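You operate a simulated robot arm through the tools that you are given. There is no shell and no other tool. Be economical: measure what you need, move in short steps, check, and stop when the job is done.

You run a simulated robot arm. Do the job below in one go: nothing can be reset, and whatever is moved stays where it is left.

JOB
Put things in order on the dining table top. At the end: the blue checked cloth stands where the silver yellow-lid tumbler stood; the silver green-knob tin stands on top of the silver cooker grid; the green carton (marked "PAPADS") from the dining table top stands on top of the brown rolling board; the silver yellow-lid tumbler is on the white saucer; whatever was shut is shut again. Leave all else as you found it, and nothing knocked over.

Only the result counts: the job must be done as asked and must still hold three seconds after the hand-in. Knocking over, shifting, dropping, spilling or breaking anything else fails it. Lids that push on must go on centred and level and be pressed home; caps that screw on are set level and turned clockwise until they are tight. Flat cloth is picked up by pressing the open fingertips on it (5 to 10 N) and closing them slowly along it; thin cloth reads only 2 to 8 mm in the jaws.

ROBOT AND FRAMES
A 6-joint arm with a two-finger parallel gripper, fixed in place. Base frame: the origin is at the foot of the arm, x ahead of it, y to its left, z up; the work surface is at about z = 750. Units: mm, rad, N and s.
With the tool pointing down near the work surface it reaches from about 260 to 680 mm from the base axis. Its first joint turns from -1.152 to 1.152 rad. Payload 2.9 kg.
The tool frame sits at the grasp point between the pads (the TCP): z along the fingers, y along the line on which they close. The tips reach 30 mm beyond it. The gripper opens to 110 mm. The fingers are 20 mm wide and 10 mm thick; the gripper's body (48 by 112 mm) begins 55 mm behind the TCP.
Orientation is told as [roll, pitch, yaw] about the base's x, y, z axes, in that order, counted from this pose: with the fingers straight down and closing along the base's y, the tool's x points along the base's -x, its y along +y and its z along -z.

CONTROLS
- The arm moves only by the tool arm_command. Its argument "targets" is a list of rows, each a list of 7 numbers: the turn, a rotation vector about the tool's x, y, z in units of 60 degrees (1.0 is 60 degrees), then the shift along the tool's x, y, z in units of 250 mm (1.0 is 250 mm), then the gripper command, from -1 (shut) to 1 (fully open), values between in proportion. In form: [[ax, ay, az, dx, dy, dz, grip], ...]. A call has 1 to 12 rows; each row is the pose to reach, as a shift and turn from the pose commanded when the call began, along the tool's axes at that moment. A call with a number of a shift or a turn outside -1 to 1 is refused whole. Rows are played at 5 a second. More than 50 mm and 0.15 rad between two rows, or a gripper value outside its range, and nothing of the call is played. A pose out of reach is approached as far as the arm can. The call stops where the force on the tool passes 40 N (or 10 N more than at its start, if that is more) or the arm is blocked; 0.2 s more then pass. Each finger travels about 108 mm/s and halts on what it meets, pressing with about 34 N; the grip force reading is that of the motor and also rises with nothing between the fingers. The clock runs only during rows and for 0.2 s after the last one: add rows that repeat a pose to give the fingers time. The reply holds the time, the measured pose of the TCP, the force on the tool along the base axes, the opening and the grip force, in the units named above and with some noise, and new pictures: "views" is both (left out), scene, wrist or none.
- Cameras (640 x 400 px; columns grow to the right, rows downward): "scene" is fixed at [86.1, 442.5, 1381.7]; the picture's right is [-0.64, -0.77, 0.00], its down [-0.48, 0.40, -0.78] and it looks along [0.60, -0.50, -0.62] (base axes); focal length 309 px, centre (320, 200). "wrist" rides on the gripper at [-36, 0, -57] in the tool frame; the picture's right is [0.00, -1.00, 0.00], its down [0.97, 0.00, -0.24] and it looks along [0.24, 0.00, 0.97] (tool axes); focal length 218 px, centre (320, 200). There is no depth. A picture from a camera that has moved, and an enlarged one, comes with that camera's place and axes in the base frame and with its lens.
- inspect(camera, box): a new picture of the part [left, top, right, bottom] of that camera's present view, enlarged. The clock stands still meanwhile.
- sign_off(): hands the job in; it is judged then, once.

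Go step by step. Nothing tells you positions but the pictures and the camera data: compare them with the known pose of the tool, close in by small moves and look again before you grip or let go. The budget is 120 turns and 150 pictures, counting those below and the enlarged ones. Unless the task says otherwise, let go and move clear before handing in, and close with one line.

The tools are called after "Call:" as a command line: name --pt "numbers of a row" for each row, then --argument value for the rest, lists and objects as JSON in quotes. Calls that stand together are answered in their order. arm_command: Moves the arm, as the interface text tells. Its arguments: {"type":"object","properties":{"targets":{"type":"array","items":{"type":"array","items":{"type":"number"}}},"views":{"type":"string","enum":["both","scene","wrist","none"]}},"required":["targets"]} The other tools are called the same way: inspect (camera, box) takes an enlarged picture of a part of a camera's view; sign_off () hands the job in.

At the start:

```text
t: 0.0
tcp_pos: [416.0, 47.0, 1075.7]
tool_rot: [0.001, -0.001, 0.0]
contact_force: [-0.1, 1.2, 0.1]
finger_gap: 109.9
grip_force: 0.0
```

scene: 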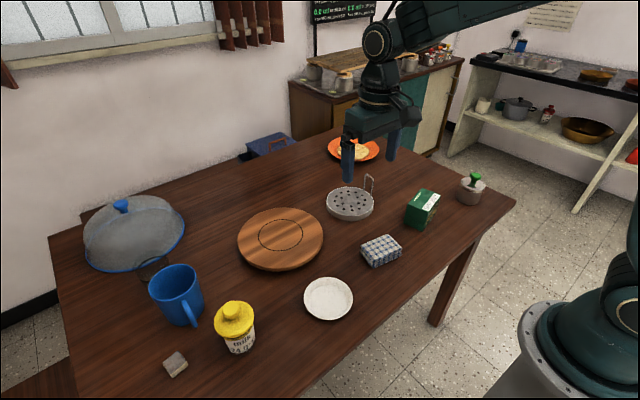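
wrist: 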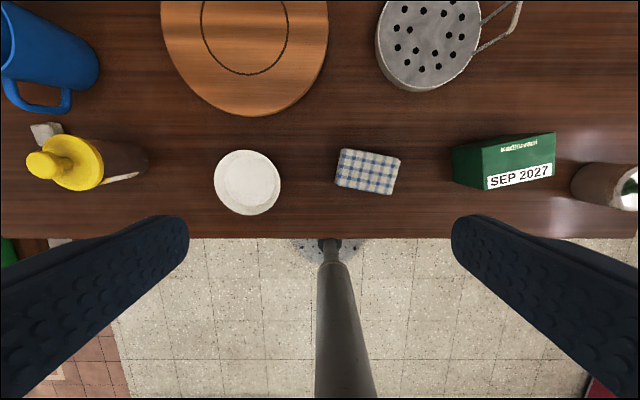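

I see every item: tumbler near (422,380), saucer near (394,168), cloth near (409,-36), carton near (432,-243), tin near (394,-464), grid near (603,-113) and board near (619,141). I'll enlarge the pictures to see the details before moving.

Call:
inspect --camera "scene" --box '[140, 260, 380, 400]'

Call:
inspect --camera "scene" --box '[320, 150, 520, 275]'

Call:
inspect --camera "wrist" --box '[320, 80, 640, 280]'

Call:
inspect --camera "wrist" --box '[0, 80, 320, 280]'

```text
2.67 times, centred on (260, 330) of scene
camera zoom: at [86.1, 442.5, 1381.7], right [-0.64, -0.77, 0.0], down [-0.48, 0.4, -0.78], along [0.6, -0.5, -0.62], focal length 823 px, centre (480, -147)
```

zoom: 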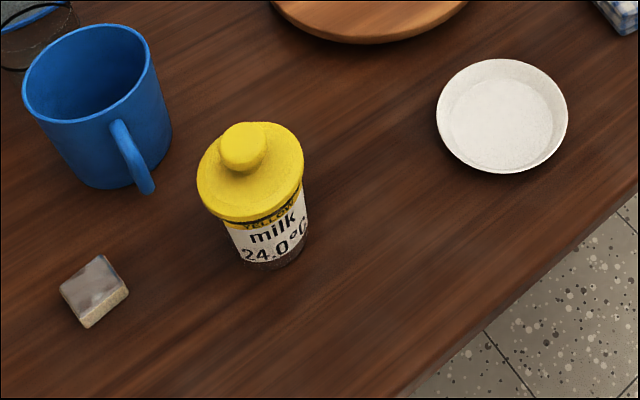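

```text
3.20 times, centred on (420, 212) of scene
camera zoom: at [86.1, 442.5, 1381.7], right [-0.64, -0.77, 0.0], down [-0.48, 0.4, -0.78], along [0.6, -0.5, -0.62], focal length 988 px, centre (0, 160)
```

zoom: 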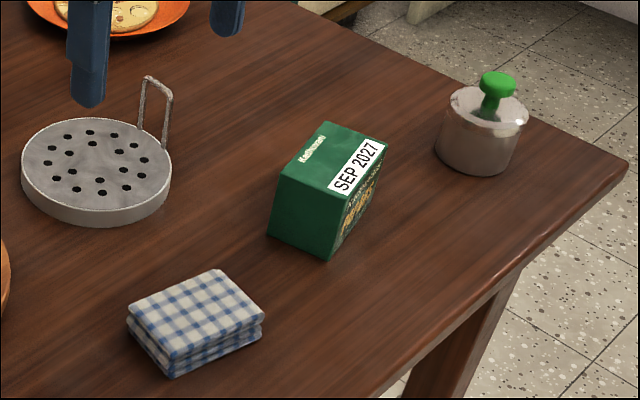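

```text
2.00 times, centred on (480, 180) of wrist
camera zoom: at [451.1, 47.2, 1132.2], right [0.0, -1.0, 0.0], down [-0.97, 0.0, 0.24], along [-0.24, 0.0, -0.97], focal length 436 px, centre (0, 240)
```

zoom: 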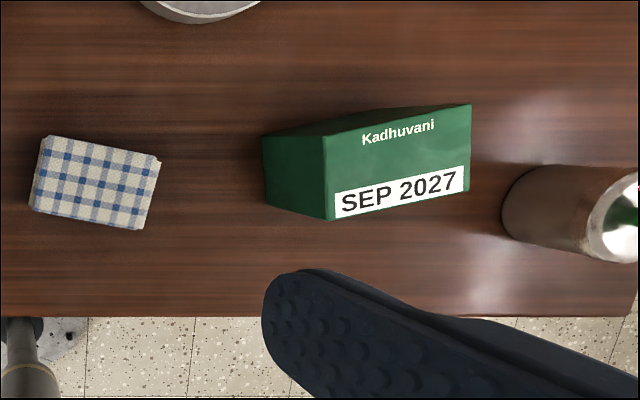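

```text
2.00 times, centred on (160, 180) of wrist
camera zoom: at [451.1, 47.2, 1132.2], right [0.0, -1.0, 0.0], down [-0.97, 0.0, 0.24], along [-0.24, 0.0, -0.97], focal length 436 px, centre (640, 240)
```

zoom: 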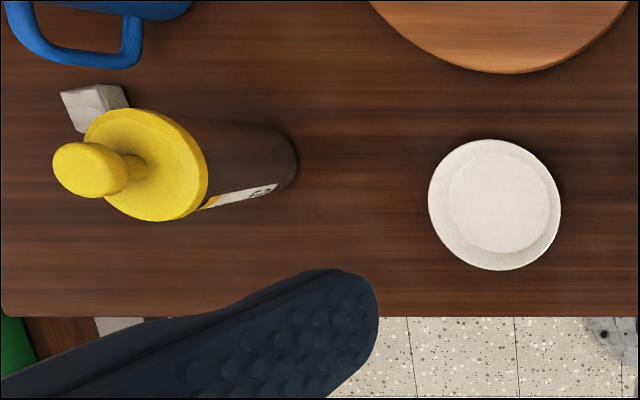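

The tumbler's lid overhangs its body and has a knob on top, so I need its height exactly. I'll move the wrist camera over it for a closer look.

Call:
arm_command --pt "0 0 0 0 0.17 0.05 1" --pt "0 0 0 0 0.34 0.1 1" --pt "0 0 0 0 0.51 0.15 1" --pt "0 0 0 0 0.68 0.2 1" --pt "0 0 0 0 0.85 0.25 1" --pt "0 0 0 0 1.0 0.3 1" --views "both"

```text
t: 1.4
tcp_pos: [416.4, 298.2, 998.8]
tool_rot: [0.001, 0.0, 0.001]
contact_force: [-0.1, -0.5, 0.3]
finger_gap: 110.1
grip_force: 0.1
camera wrist: at [451.0, 297.7, 1056.7], right [0.0, -1.0, 0.0], down [-0.97, 0.0, 0.24], along [-0.24, 0.0, -0.97], focal length 218 px, centre (320, 200)
```

scene: 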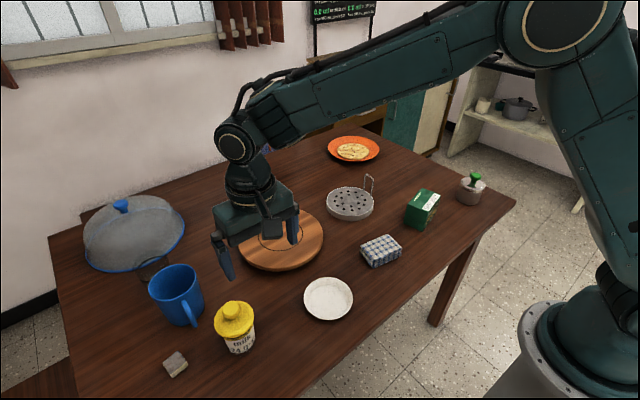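
wrist: 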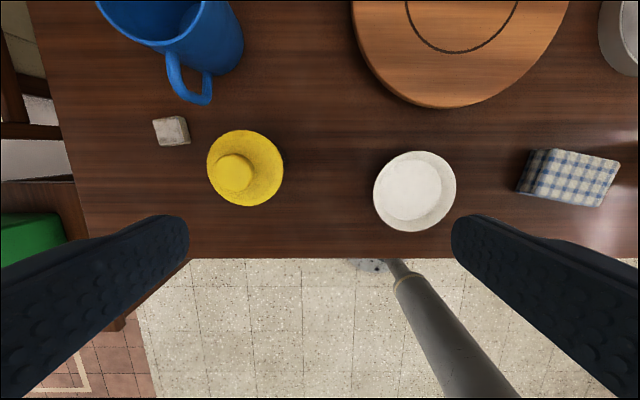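

The tumbler is near (428,374). I'll centre over it and lower a little.

Call:
arm_command --pt "0 0 0 -0.02 0.15 0.06 1" --pt "0 0 0 -0.04 0.304 0.12 1" --pt "0 0 0 -0.04 0.304 0.12 1" --views "wrist"

Call:
inspect --camera "scene" --box '[190, 280, 290, 370]'

Call:
inspect --camera "wrist" --box '[220, 50, 420, 250]'

```text
t: 2.2
tcp_pos: [426.2, 372.5, 968.8]
tool_rot: [0.0, -0.002, 0.0]
contact_force: [0.0, -0.8, -0.9]
finger_gap: 110.0
grip_force: 0.0
camera wrist: at [461.7, 372.4, 1025.5], right [0.0, -1.0, 0.0], down [-0.97, 0.0, 0.24], along [-0.24, 0.0, -0.97], focal length 218 px, centre (320, 200)
```

wrist: 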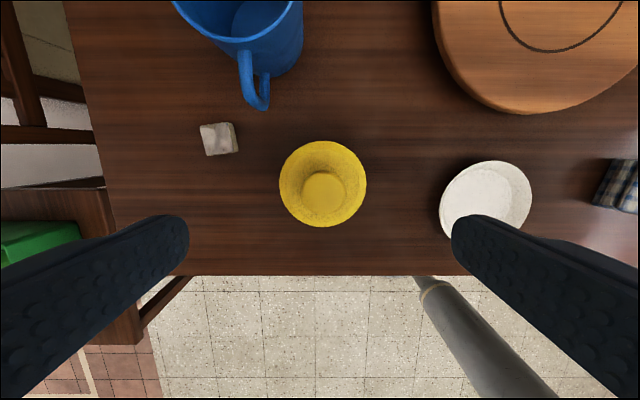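

```text
4.44 times, centred on (240, 325) of scene
camera zoom: at [86.1, 442.5, 1381.7], right [-0.64, -0.77, 0.0], down [-0.48, 0.4, -0.78], along [0.6, -0.5, -0.62], focal length 1372 px, centre (676, -356)
```

zoom: 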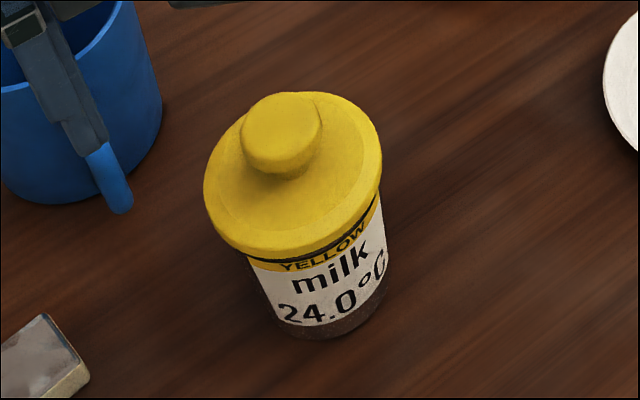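

```text
2.00 times, centred on (320, 150) of wrist
camera zoom: at [461.7, 372.4, 1025.5], right [0.0, -1.0, 0.0], down [-0.97, 0.0, 0.24], along [-0.24, 0.0, -0.97], focal length 436 px, centre (320, 300)
```

zoom: 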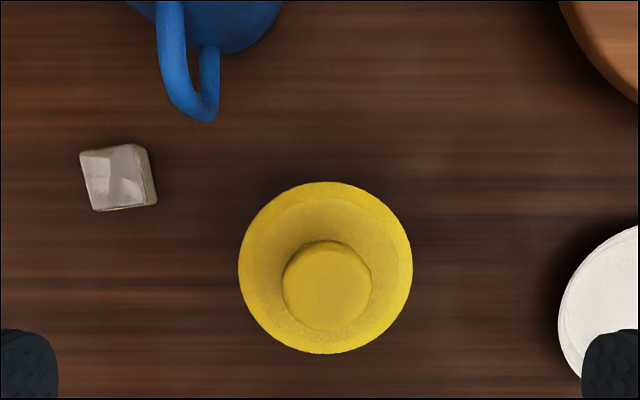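

The lid's rim (about ⌀75, z≈850) is wider than the body (about ⌀60) and the knob top is near z≈880, so a straight-down grip would catch the lid. I'll tilt the tool about 60° and grip the body below the lid, starting with the yaw.

Call:
arm_command --pt "0 0 -0.125 0.023 -0.043 0 1" --pt "0 0 -0.25 0.046 -0.087 0 1" --pt "0 0 -0.375 0.069 -0.13 0 1" --pt "0 0 -0.5 0.092 -0.173 0 1" --pt "0 0 -0.625 0.115 -0.216 0 1" --pt "0 0 -0.75 0.138 -0.26 0 1" --pt "0 0 -0.875 0.161 -0.303 0 1" --pt "0 0 -1.0 0.184 -0.346 0 1" --views "none"

Call:
arm_command --pt "0 -0.125 0 0 0 0 1" --pt "0 -0.25 0 0 0 0 1" --pt "0 -0.375 0 0 0 0 1" --pt "0 -0.5 0 0 0 0 1" --pt "0 -0.625 0 0 0 0 1" --pt "0 -0.75 0 0 0 0 1" --pt "0 -0.875 0 0 0 0 1" --pt "0 -1.0 0 0 0 0 1" --pt "0 -1.0 0 0 0 0 1" --views "both"

```text
t: 4.0
tcp_pos: [378.2, 287.2, 969.1]
tool_rot: [0.0, 0.0, 1.049]
contact_force: [0.0, -0.6, -0.2]
finger_gap: 109.9
grip_force: 0.1
```

```text
t: 6.0
tcp_pos: [380.1, 287.0, 969.7]
tool_rot: [-0.001, -1.048, 1.048]
contact_force: [0.0, -0.6, 0.0]
finger_gap: 110.2
grip_force: 0.0
camera wrist: at [363.1, 259.5, 1029.8], right [0.87, -0.5, 0.0], down [-0.35, -0.6, -0.72], along [0.36, 0.62, -0.69], focal length 218 px, centre (320, 200)
```

scene: 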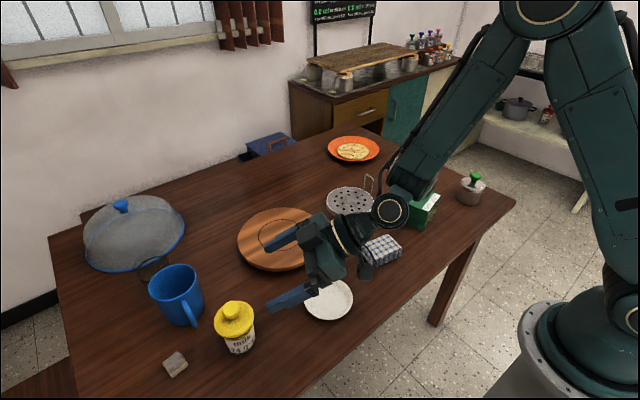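
wrist: 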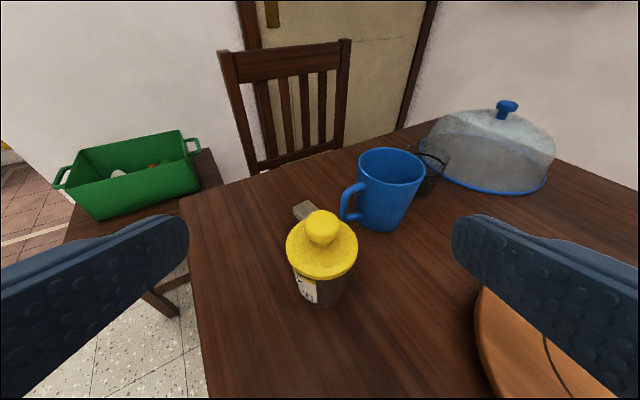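

The tumbler lines up laterally in the tilted view. Next I lower the tool behind it to body height.

Call:
arm_command --pt "0 0 0 0.145 0 0.0835 1" --pt "0 0 0 0.29 0 0.167 1" --pt "0 0 0 0.434 0 0.2505 1" --pt "0 0 0 0.5785 0 0.334 1" --pt "0 0 0 0.5785 0 0.334 1" --views "both"

```text
t: 7.2
tcp_pos: [377.3, 285.0, 804.9]
tool_rot: [-0.003, -1.047, 1.047]
contact_force: [-0.3, 0.4, 0.6]
finger_gap: 109.9
grip_force: 0.0
camera wrist: at [360.9, 259.1, 863.3], right [0.87, -0.5, 0.0], down [-0.35, -0.6, -0.72], along [0.36, 0.62, -0.69], focal length 218 px, centre (320, 200)
```

scene: 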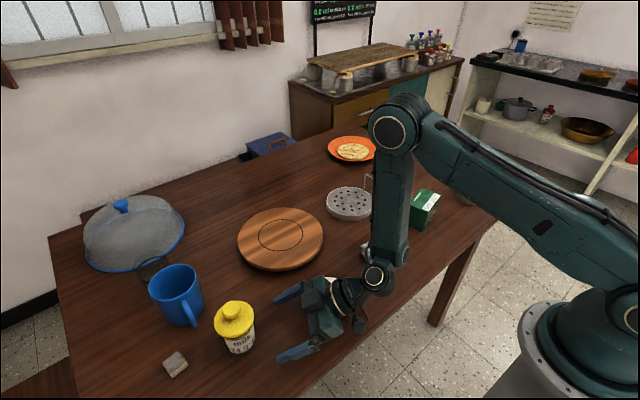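
wrist: 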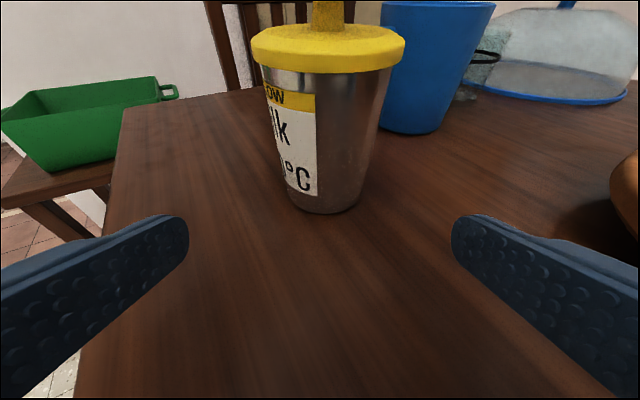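

The tumbler's centre is near (426,363), about 4 mm to the right of the jaw line. I'll slide forward around its body.

Call:
arm_command --pt "0 0 0 -0.03 -0.016 0.06 1" --pt "0 0 0 -0.07 -0.016 0.13 1" --pt "0 0 0 -0.11 -0.016 0.2 1" --pt "0 0 0 -0.135 -0.016 0.245 1" --pt "0 0 0 -0.145 -0.016 0.265 1" --pt "0 0 0 -0.145 -0.016 0.265 1" --views "both"

Call:
inspect --camera "scene" --box '[180, 270, 340, 370]'

```text
t: 8.6
tcp_pos: [421.0, 349.2, 801.3]
tool_rot: [0.0, -1.046, 1.046]
contact_force: [-0.2, 0.7, -0.5]
finger_gap: 110.1
grip_force: 0.0
camera wrist: at [404.9, 323.0, 861.3], right [0.87, -0.5, 0.0], down [-0.35, -0.6, -0.72], along [0.36, 0.62, -0.69], focal length 218 px, centre (320, 200)
```

scene: 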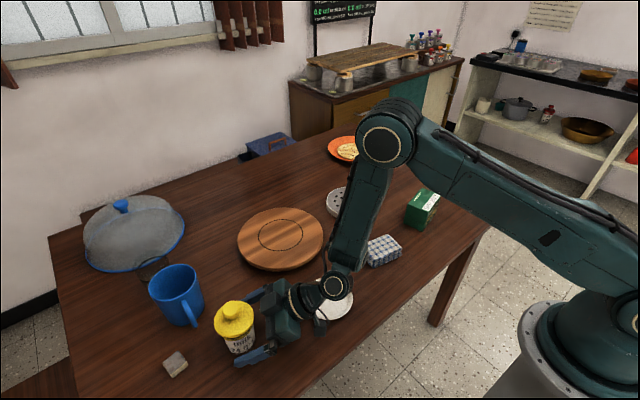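
wrist: 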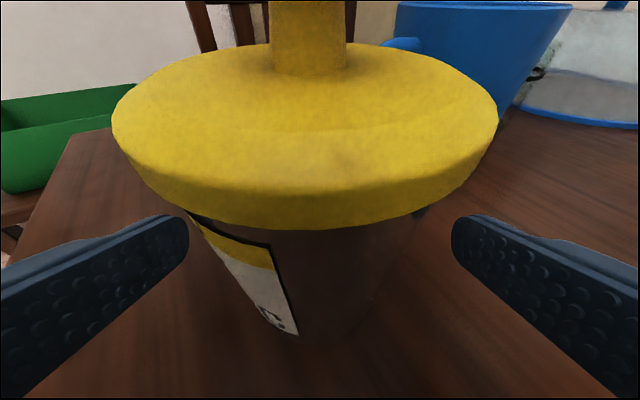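

```text
4.00 times, centred on (260, 320) of scene
camera zoom: at [86.1, 442.5, 1381.7], right [-0.64, -0.77, 0.0], down [-0.48, 0.4, -0.78], along [0.6, -0.5, -0.62], focal length 1235 px, centre (560, -280)
```

zoom: 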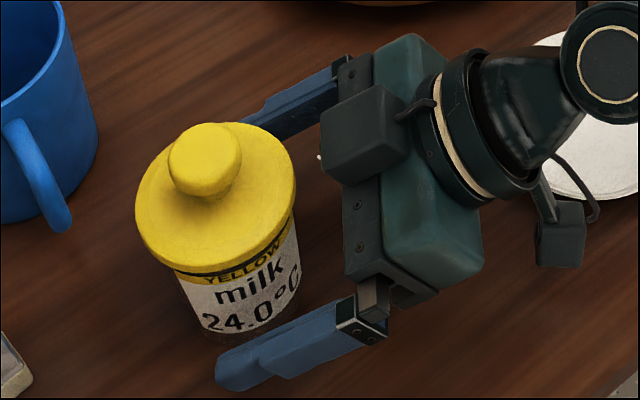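

The jaws straddle the body below the lid with only about 2 mm of offset. I'll close gradually.

Call:
arm_command --pt "0 0 0 0 0.008 0 0.6" --pt "0 0 0 0 0.008 0 0.3" --pt "0 0 0 0 0.008 0 0.15" --pt "0 0 0 0 0.008 0 0.08" --pt "0 0 0 0 0.008 0 0.0" --pt "0 0 0 0 0.008 0 -0.3" --pt "0 0 0 0 0.008 0 -1" --pt "0 0 0 0 0.008 0 -1" --views "wrist"

Call:
inspect --camera "scene" --box '[180, 270, 340, 370]'

```text
t: 10.4
tcp_pos: [420.2, 350.5, 802.1]
tool_rot: [0.0, -1.048, 1.047]
contact_force: [-1.0, -0.1, -0.1]
finger_gap: 63.3
grip_force: 33.6
camera wrist: at [403.1, 324.0, 861.4], right [0.87, -0.5, 0.0], down [-0.35, -0.6, -0.72], along [0.36, 0.62, -0.69], focal length 218 px, centre (320, 200)
```

wrist: 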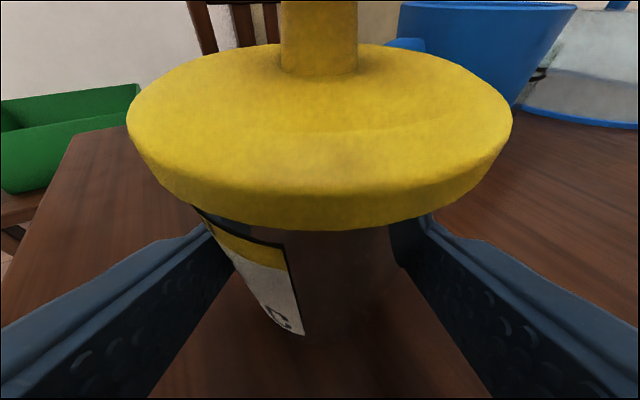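

```text
4.00 times, centred on (260, 320) of scene
camera zoom: at [86.1, 442.5, 1381.7], right [-0.64, -0.77, 0.0], down [-0.48, 0.4, -0.78], along [0.6, -0.5, -0.62], focal length 1235 px, centre (560, -280)
```

zoom: 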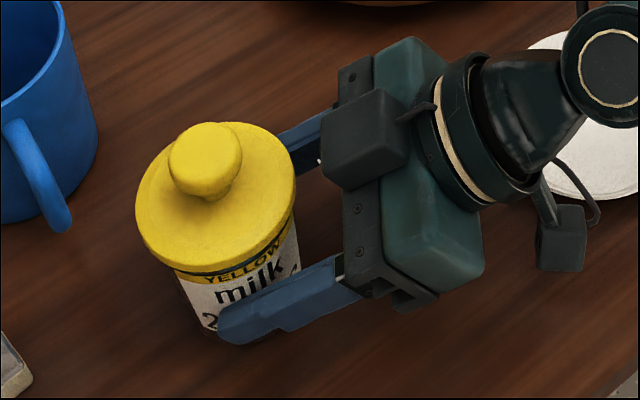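

Rechecking the perspective puts the tumbler axis near (429,370), so the grip is close to the fingertips. I'll open slightly, advance 6 mm and close again.

Call:
arm_command --pt "0 0 0 0 0 0 0.35" --pt "0 0 0 0 0 0 0.35" --pt "0 0 0 -0.006 0 0.0104 0.35" --pt "0 0 0 -0.012 0 0.0208 0.35" --pt "0 0 0 -0.012 0 0.0208 0.2" --pt "0 0 0 -0.012 0 0.0208 0.1" --pt "0 0 0 -0.012 0 0.0208 -0.2" --pt "0 0 0 -0.012 0 0.0208 -1" --pt "0 0 0 -0.012 0 0.0208 -1" --views "both"

Call:
inspect --camera "scene" --box '[180, 270, 340, 370]'

```text
t: 12.4
tcp_pos: [421.3, 356.7, 801.8]
tool_rot: [-0.001, -1.047, 1.049]
contact_force: [-0.7, 1.7, 0.7]
finger_gap: 63.2
grip_force: 33.9
camera wrist: at [405.7, 329.0, 861.3], right [0.87, -0.5, 0.0], down [-0.35, -0.6, -0.72], along [0.36, 0.62, -0.69], focal length 218 px, centre (320, 200)
```

scene: 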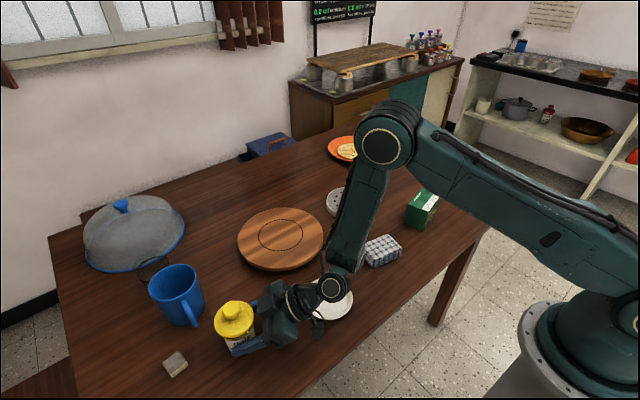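
wrist: 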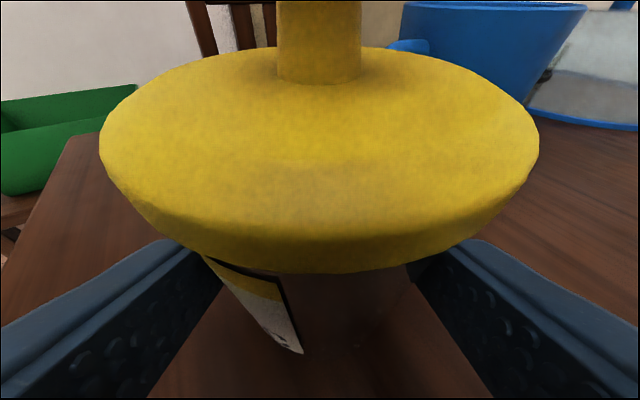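

```text
4.00 times, centred on (260, 320) of scene
camera zoom: at [86.1, 442.5, 1381.7], right [-0.64, -0.77, 0.0], down [-0.48, 0.4, -0.78], along [0.6, -0.5, -0.62], focal length 1235 px, centre (560, -280)
```

zoom: 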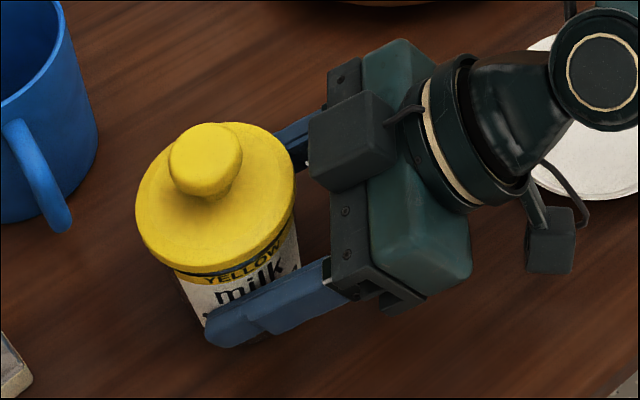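

The tumbler is gripped on the body at 63 mm. Now I lift it straight up, slowly.

Call:
arm_command --pt "0 0 0 -0.017 0 -0.01 -1" --pt "0 0 0 -0.052 0 -0.03 -1" --pt "0 0 0 -0.104 0 -0.06 -1" --pt "0 0 0 -0.156 0 -0.09 -1" --pt "0 0 0 -0.208 0 -0.12 -1" --pt "0 0 0 -0.26 0 -0.15 -1" --views "both"

```text
t: 13.8
tcp_pos: [421.0, 355.0, 878.2]
tool_rot: [-0.001, -1.047, 1.048]
contact_force: [-0.3, -0.5, -3.3]
finger_gap: 66.6
grip_force: 34.2
camera wrist: at [405.3, 328.2, 936.9], right [0.87, -0.5, 0.0], down [-0.35, -0.6, -0.72], along [0.36, 0.62, -0.69], focal length 218 px, centre (320, 200)
```

scene: 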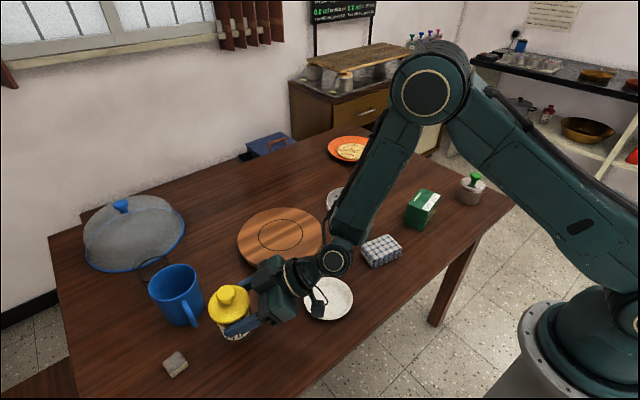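
wrist: 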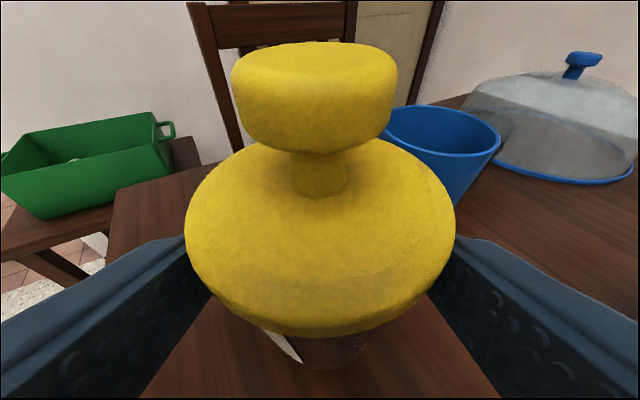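

The tumbler seems to have slipped down in the jaws, since the gap is now 66.6. I'll look closer before going on.

Call:
inspect --camera "scene" --box '[180, 260, 340, 360]'

Call:
arm_command --pt "0 0 0 0 0 0 -1" --views "wrist"

```text
4.00 times, centred on (260, 310) of scene
camera zoom: at [86.2, 442.5, 1381.7], right [-0.64, -0.77, 0.0], down [-0.48, 0.4, -0.78], along [0.6, -0.5, -0.62], focal length 1235 px, centre (560, -240)
```

zoom: 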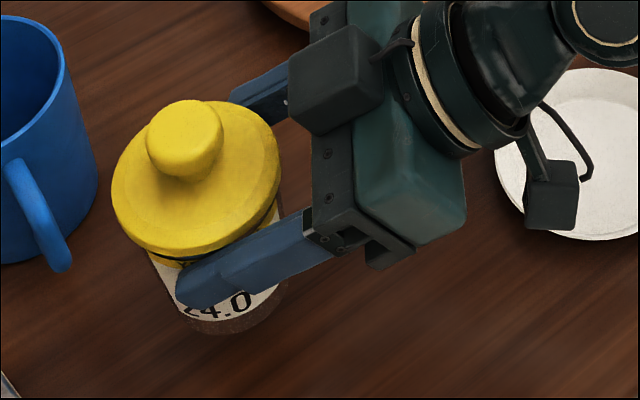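

```text
t: 14.2
tcp_pos: [423.3, 355.2, 876.9]
tool_rot: [-0.001, -1.046, 1.048]
contact_force: [0.7, -0.2, -3.0]
finger_gap: 66.1
grip_force: 34.4
camera wrist: at [405.4, 328.2, 936.8], right [0.87, -0.5, 0.0], down [-0.35, -0.6, -0.72], along [0.36, 0.62, -0.69], focal length 218 px, centre (320, 200)
```

wrist: 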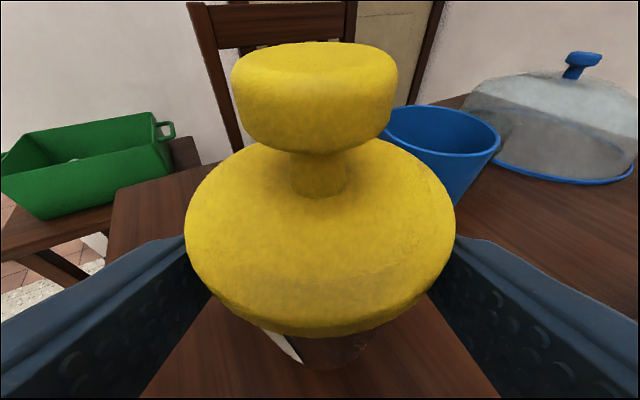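

It slid until the lid rim rested on the fingers, and it is now stable and upright with its bottom near z≈780. I'll lift a little more and check before carrying it.

Call:
arm_command --pt "0 0 0 -0.0173 0 -0.01 -1" --pt "0 0 0 -0.0346 0 -0.02 -1" --pt "0 0 0 -0.0346 0 -0.02 -1" --views "wrist"

Call:
inspect --camera "scene" --box '[180, 260, 340, 360]'

```text
t: 15.0
tcp_pos: [422.7, 355.3, 886.2]
tool_rot: [0.0, -1.046, 1.046]
contact_force: [0.0, 0.6, -1.8]
finger_gap: 66.5
grip_force: 33.8
camera wrist: at [405.5, 328.5, 946.5], right [0.87, -0.5, 0.0], down [-0.35, -0.6, -0.72], along [0.36, 0.62, -0.69], focal length 218 px, centre (320, 200)
```

wrist: 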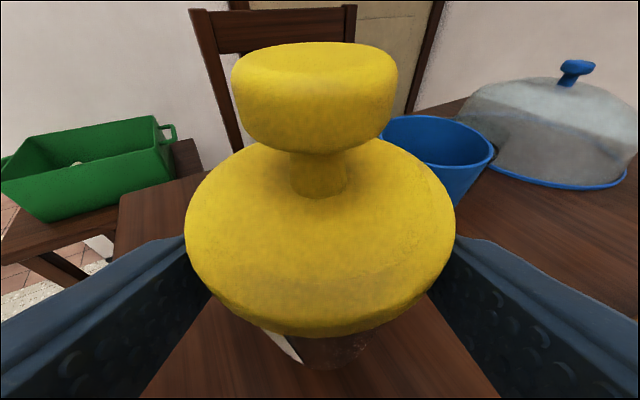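

```text
4.00 times, centred on (260, 310) of scene
camera zoom: at [86.2, 442.5, 1381.7], right [-0.64, -0.77, 0.0], down [-0.48, 0.4, -0.78], along [0.6, -0.5, -0.62], focal length 1235 px, centre (560, -240)
```

zoom: 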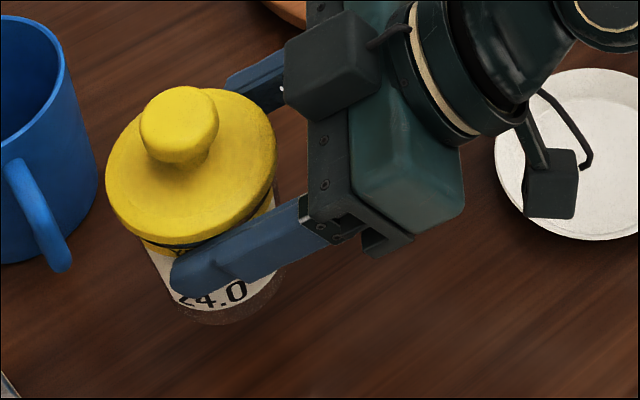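

The tumbler rides with the gripper. I'll carry it slowly over the saucer at about (392,170).

Call:
arm_command --pt "0 0 0 0.021 -0.015 -0.037 -1" --pt "0 0 0 0.056 -0.04 -0.097 -1" --pt "0 0 0 0.0945 -0.067 -0.164 -1" --pt "0 0 0 0.133 -0.094 -0.23 -1" --pt "0 0 0 0.171 -0.121 -0.297 -1" --pt "0 0 0 0.21 -0.148 -0.364 -1" --pt "0 0 0 0.248 -0.175 -0.43 -1" --pt "0 0 0 0.287 -0.202 -0.497 -1" --pt "0 0 0 0.325 -0.229 -0.563 -1" --pt "0 0 0 0.36 -0.255 -0.624 -1" --pt "0 0 0 0.3835 -0.272 -0.664 -1" --pt "0 0 0 0.3835 -0.272 -0.664 -1" --views "both"

Call:
inspect --camera "scene" --box '[250, 220, 410, 320]'

```text
t: 17.6
tcp_pos: [385.4, 157.0, 886.8]
tool_rot: [0.001, -1.047, 1.046]
contact_force: [0.6, -0.3, -3.2]
finger_gap: 66.4
grip_force: 33.3
camera wrist: at [369.6, 129.2, 946.4], right [0.87, -0.5, 0.0], down [-0.35, -0.6, -0.72], along [0.36, 0.62, -0.69], focal length 218 px, centre (320, 200)
```

scene: 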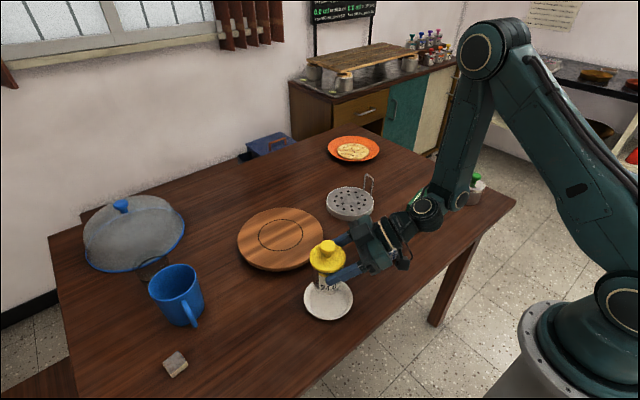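
wrist: 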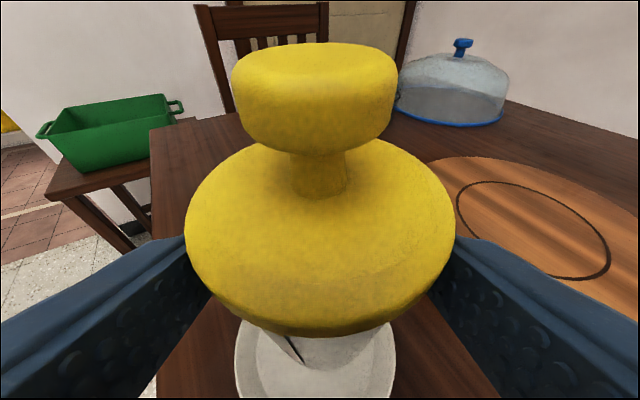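

```text
4.00 times, centred on (330, 270) of scene
camera zoom: at [86.2, 442.5, 1381.7], right [-0.64, -0.77, 0.0], down [-0.48, 0.4, -0.78], along [0.6, -0.5, -0.62], focal length 1235 px, centre (280, -80)
```

zoom: 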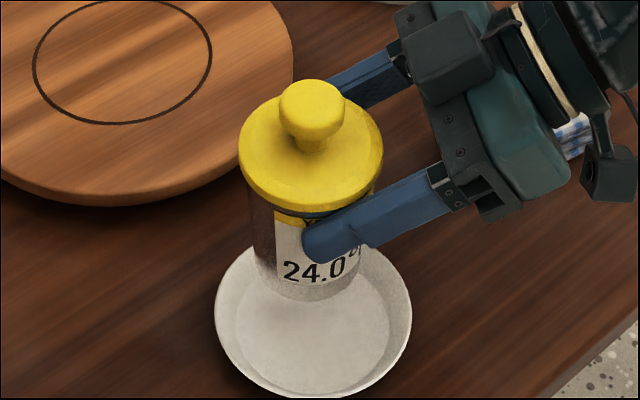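

The tumbler hangs over the saucer. I'll lower it 20 mm and check the centring.

Call:
arm_command --pt "0 0 0 0.023 0 0.0133 -1" --pt "0 0 0 0.046 0 0.0267 -1" --pt "0 0 0 0.069 0 0.04 -1" --pt "0 0 0 0.069 0 0.04 -1" --views "wrist"

Call:
inspect --camera "scene" --box '[280, 230, 400, 330]'

```text
t: 18.6
tcp_pos: [387.5, 157.1, 867.1]
tool_rot: [-0.001, -1.047, 1.049]
contact_force: [0.5, 0.4, -3.5]
finger_gap: 66.7
grip_force: 33.8
camera wrist: at [370.4, 129.4, 925.7], right [0.87, -0.5, 0.0], down [-0.35, -0.6, -0.72], along [0.36, 0.62, -0.69], focal length 218 px, centre (320, 200)
```

wrist: 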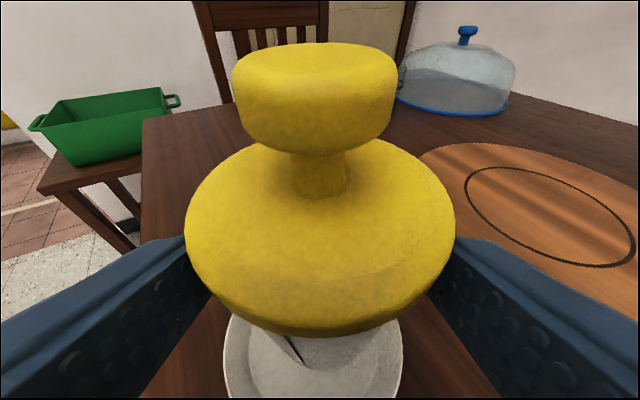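

```text
4.00 times, centred on (340, 280) of scene
camera zoom: at [86.2, 442.5, 1381.7], right [-0.64, -0.77, 0.0], down [-0.48, 0.4, -0.78], along [0.6, -0.5, -0.62], focal length 1235 px, centre (240, -120)
```

zoom: 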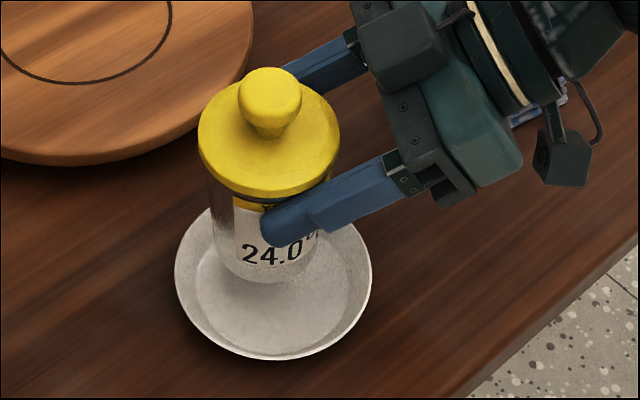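

Allowing for perspective, the tumbler's bottom is still about 40 mm above the saucer floor. I'll lower it another 20 mm.

Call:
arm_command --pt "0 0 0 0.023 0 0.0133 -1" --pt "0 0 0 0.046 0 0.0267 -1" --pt "0 0 0 0.069 0 0.04 -1" --pt "0 0 0 0.069 0 0.04 -1" --views "wrist"

Call:
inspect --camera "scene" --box '[280, 230, 400, 330]'

```text
t: 19.6
tcp_pos: [386.7, 155.7, 847.0]
tool_rot: [-0.001, -1.046, 1.049]
contact_force: [-0.2, -0.4, -1.7]
finger_gap: 66.3
grip_force: 33.9
camera wrist: at [370.0, 129.2, 906.4], right [0.87, -0.5, 0.0], down [-0.35, -0.6, -0.72], along [0.36, 0.62, -0.69], focal length 218 px, centre (320, 200)
```

wrist: 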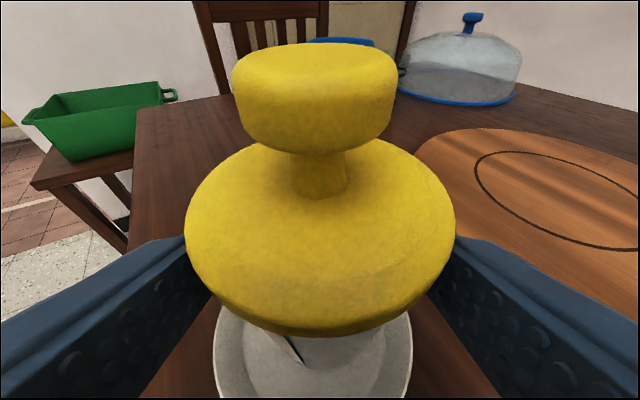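

```text
4.00 times, centred on (340, 280) of scene
camera zoom: at [86.2, 442.5, 1381.7], right [-0.64, -0.77, 0.0], down [-0.48, 0.4, -0.78], along [0.6, -0.5, -0.62], focal length 1235 px, centre (240, -120)
```

zoom: 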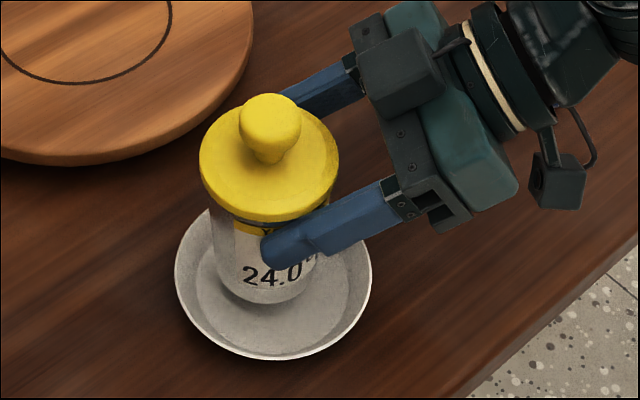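

It is centred and about 18 mm from touchdown. I'll go down 14 mm, then in small steps.

Call:
arm_command --pt "0 0 0 0.0173 0 0.01 -1" --pt "0 0 0 0.0346 0 0.02 -1" --pt "0 0 0 0.0485 0 0.028 -1" --pt "0 0 0 0.0485 0 0.028 -1" --views "none"

Call:
inspect --camera "scene" --box '[280, 230, 400, 330]'

```text
t: 20.6
tcp_pos: [386.5, 155.2, 832.4]
tool_rot: [0.003, -1.05, 1.047]
contact_force: [-0.8, -1.2, 4.3]
finger_gap: 66.2
grip_force: 33.9
```

```text
4.00 times, centred on (340, 280) of scene
camera zoom: at [86.1, 442.5, 1381.7], right [-0.64, -0.77, 0.0], down [-0.48, 0.4, -0.78], along [0.6, -0.5, -0.62], focal length 1235 px, centre (240, -120)
```

zoom: 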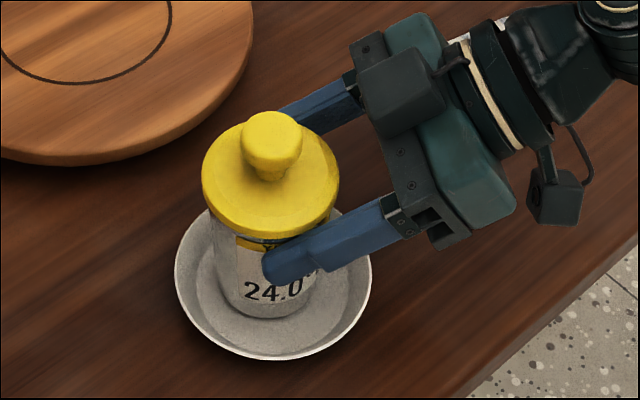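

Contact is felt and the tumbler stands on the saucer floor. I'll open slowly and check.

Call:
arm_command --pt "0 0 0 0 0 0 0.2" --pt "0 0 0 0 0 0 0.3" --pt "0 0 0 0 0 0 0.6" --pt "0 0 0 0 0 0 1.0" --pt "0 0 0 0 0 0 1.0" --pt "0 0 0 0 0 0 1.0" --views "wrist"

Call:
inspect --camera "scene" --box '[280, 230, 400, 330]'

```text
t: 22.0
tcp_pos: [385.3, 156.0, 832.7]
tool_rot: [0.0, -1.046, 1.047]
contact_force: [0.1, 0.1, -0.4]
finger_gap: 110.0
grip_force: 0.0
camera wrist: at [369.0, 128.7, 892.5], right [0.87, -0.5, 0.0], down [-0.35, -0.6, -0.72], along [0.36, 0.62, -0.69], focal length 218 px, centre (320, 200)
```

wrist: 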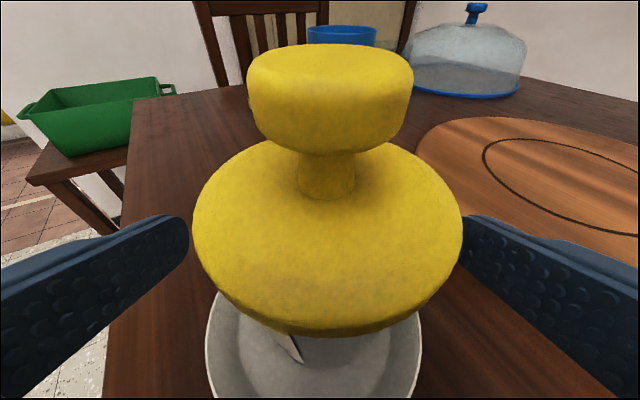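

```text
4.00 times, centred on (340, 280) of scene
camera zoom: at [86.1, 442.5, 1381.7], right [-0.64, -0.77, 0.0], down [-0.48, 0.4, -0.78], along [0.6, -0.5, -0.62], focal length 1235 px, centre (240, -120)
```

zoom: 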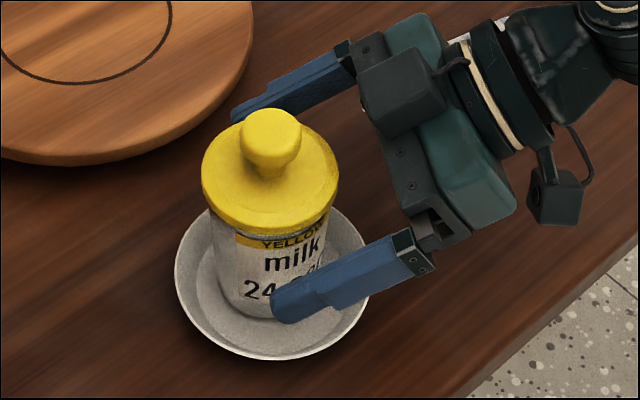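

The tumbler is released upright on the saucer. I'll retreat backwards, then up.

Call:
arm_command --pt "0 0 0 0.05 0 -0.087 1" --pt "0 0 0 0.1 0 -0.173 1" --pt "0 0 0 0.15 0 -0.26 1" --pt "0 0 0 0.19 0 -0.329 1" --pt "0 0 0 0.05 0 -0.41 1" --pt "0 0 0 -0.09 0 -0.49 1" --pt "0 0 0 -0.23 0 -0.57 1" --pt "0 0 0 -0.23 0 -0.57 1" --views "both"

```text
t: 23.8
tcp_pos: [338.0, 74.7, 956.4]
tool_rot: [0.003, -1.047, 1.045]
contact_force: [-0.1, -0.2, -0.2]
finger_gap: 110.0
grip_force: 0.0
camera wrist: at [321.7, 48.4, 1015.2], right [0.87, -0.5, 0.0], down [-0.35, -0.6, -0.72], along [0.36, 0.62, -0.69], focal length 218 px, centre (320, 200)
```

scene: 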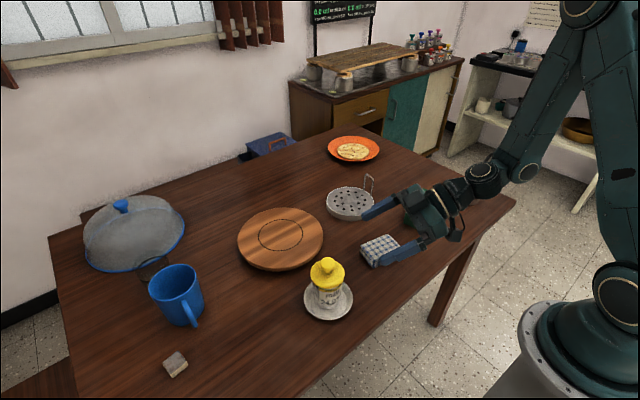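
wrist: 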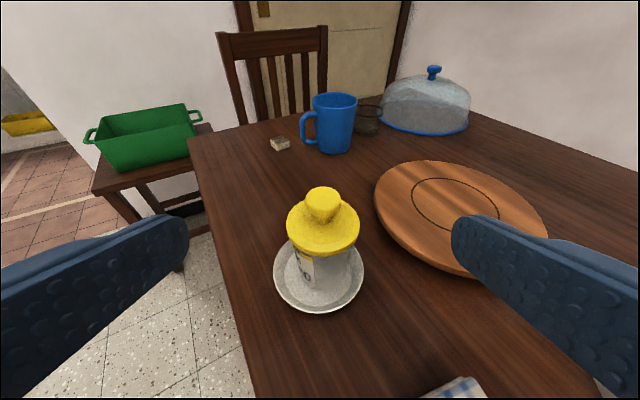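

The tumbler stands on the saucer. I'll bring the tool upright and inspect the lid meanwhile.

Call:
arm_command --pt "0 0.125 0 0 0 0 1" --pt "0 0.25 0 0 0 0 1" --pt "0 0.375 0 0 0 0 1" --pt "0 0.5 0 0 0 0 1" --pt "0 0.625 0 0 0 0 1" --pt "0 0.75 0 0 0 0 1" --pt "0 0.875 0 0 0 0 1" --pt "0 1.0 0 0 0 0 1" --pt "0 1.0 0 0 0 0 1" --views "none"

Call:
inspect --camera "scene" --box '[280, 240, 380, 330]'

```text
t: 25.8
tcp_pos: [338.6, 74.8, 954.1]
tool_rot: [0.001, 0.003, 1.046]
contact_force: [0.2, 1.1, 0.5]
finger_gap: 109.9
grip_force: 0.1
```

```text
4.44 times, centred on (330, 285) of scene
camera zoom: at [86.1, 442.5, 1381.7], right [-0.64, -0.77, 0.0], down [-0.48, 0.4, -0.78], along [0.6, -0.5, -0.62], focal length 1372 px, centre (276, -178)
```

zoom: 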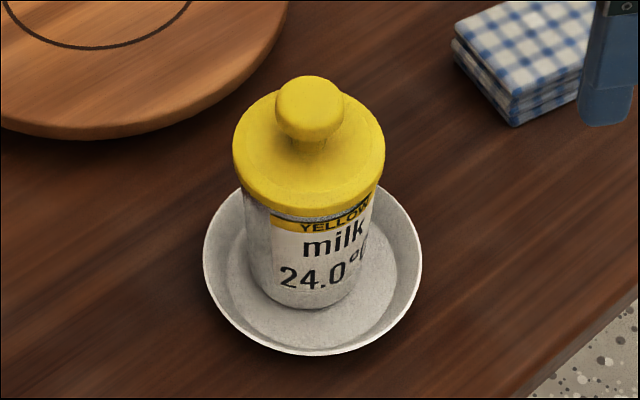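

The lid is level and on. Next is the folded cloth near (411,-31); I'll move above it with the jaws closing across its short side.

Call:
arm_command --pt "0 0 -0.083 0.056 -0.116 0.05 1" --pt "0 0 -0.166 0.112 -0.231 0.1 1" --pt "0 0 -0.25 0.167 -0.347 0.15 1" --pt "0 0 -0.333 0.223 -0.463 0.2 1" --pt "0 0 -0.333 0.223 -0.463 0.2 1" --views "wrist"

Call:
inspect --camera "wrist" --box '[220, 120, 420, 320]'

```text
t: 27.0
tcp_pos: [411.8, -34.3, 904.2]
tool_rot: [0.001, 0.0, 1.398]
contact_force: [0.4, 0.8, -1.0]
finger_gap: 110.1
grip_force: 0.1
camera wrist: at [417.2, 2.6, 961.3], right [0.98, -0.17, 0.0], down [-0.17, -0.96, 0.24], along [-0.04, -0.24, -0.97], focal length 218 px, centre (320, 200)
```

wrist: 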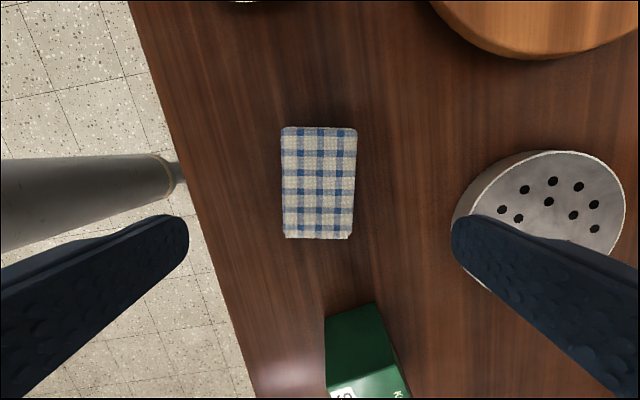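

```text
2.00 times, centred on (320, 220) of wrist
camera zoom: at [417.2, 2.6, 961.3], right [0.98, -0.17, 0.0], down [-0.17, -0.96, 0.24], along [-0.04, -0.24, -0.97], focal length 436 px, centre (320, 160)
```

zoom: 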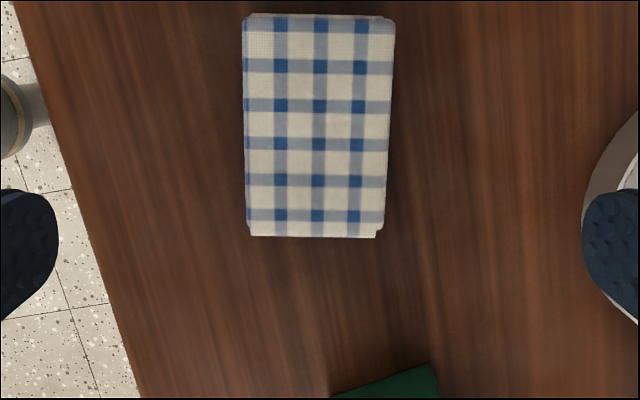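

The cloth, about 64 × 94 mm, is well aligned with the jaws and centred near (411,-28). I'll lower until the tips are just above the table on either side of its short width.

Call:
arm_command --pt "0 0 0 -0.012 0.004 0.14 1" --pt "0 0 0 -0.023 0.008 0.28 1" --pt "0 0 0 -0.023 0.008 0.4 1" --pt "0 0 0 -0.023 0.008 0.47 1" --pt "0 0 0 -0.023 0.008 0.47 1" --views "wrist"

Call:
inspect --camera "scene" --box '[320, 200, 440, 290]'

```text
t: 28.2
tcp_pos: [410.1, -25.4, 786.5]
tool_rot: [0.0, -0.001, 1.395]
contact_force: [0.0, 0.2, -0.6]
finger_gap: 110.0
grip_force: 0.2
camera wrist: at [415.5, 10.3, 843.1], right [0.98, -0.17, 0.0], down [-0.17, -0.96, 0.24], along [-0.04, -0.24, -0.97], focal length 218 px, centre (320, 200)
```

wrist: 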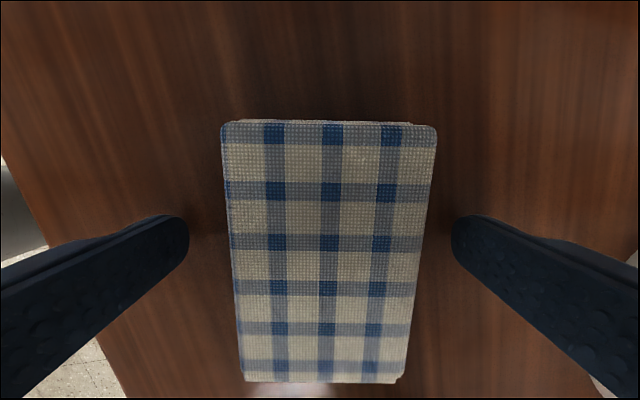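

```text
4.44 times, centred on (380, 245) of scene
camera zoom: at [86.1, 442.5, 1381.7], right [-0.64, -0.77, 0.0], down [-0.48, 0.4, -0.78], along [0.6, -0.5, -0.62], focal length 1372 px, centre (53, 0)
```

zoom: 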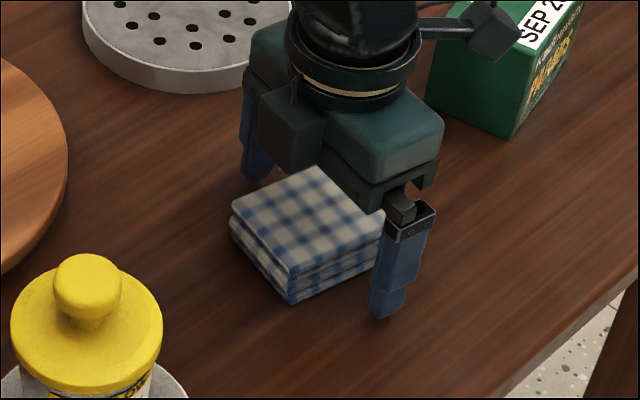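

The jaws straddle the stack, which is about 28 mm thick. I'll close slowly.

Call:
arm_command --pt "0 0 0 0 0 0 0.6" --pt "0 0 0 0 0 0 0.35" --pt "0 0 0 0 0 0 0.2" --pt "0 0 0 0 0 0 0.12" --pt "0 0 0 0 0 0 0.05" --pt "0 0 0 0 0 0 0.0" --pt "0 0 0 0 0 0 -0.2" --pt "0 0 0 0 0 0 -0.2" --views "wrist"

Call:
inspect --camera "scene" --box '[320, 200, 440, 290]'

```text
t: 30.0
tcp_pos: [409.9, -24.8, 786.8]
tool_rot: [-0.001, 0.001, 1.397]
contact_force: [-0.3, 0.0, 3.5]
finger_gap: 60.8
grip_force: 34.0
camera wrist: at [415.5, 10.2, 843.5], right [0.98, -0.17, 0.0], down [-0.17, -0.96, 0.24], along [-0.04, -0.24, -0.97], focal length 218 px, centre (320, 200)
```

wrist: 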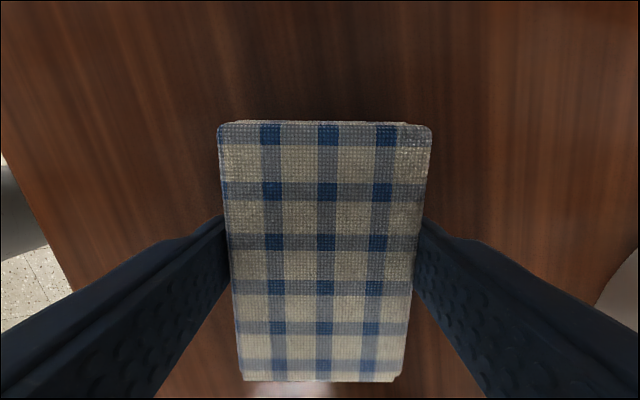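

```text
4.44 times, centred on (380, 245) of scene
camera zoom: at [86.1, 442.5, 1381.7], right [-0.64, -0.77, 0.0], down [-0.48, 0.4, -0.78], along [0.6, -0.5, -0.62], focal length 1372 px, centre (53, 0)
```

zoom: 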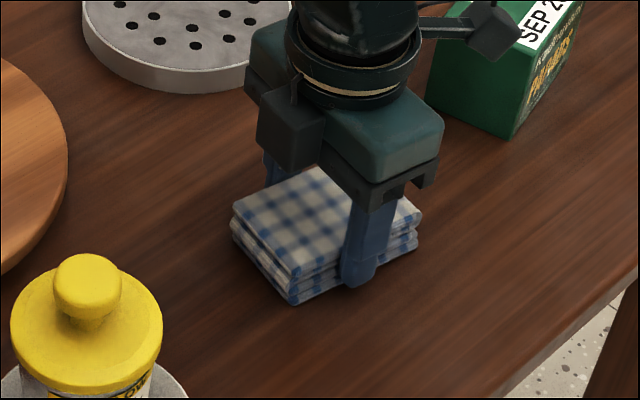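

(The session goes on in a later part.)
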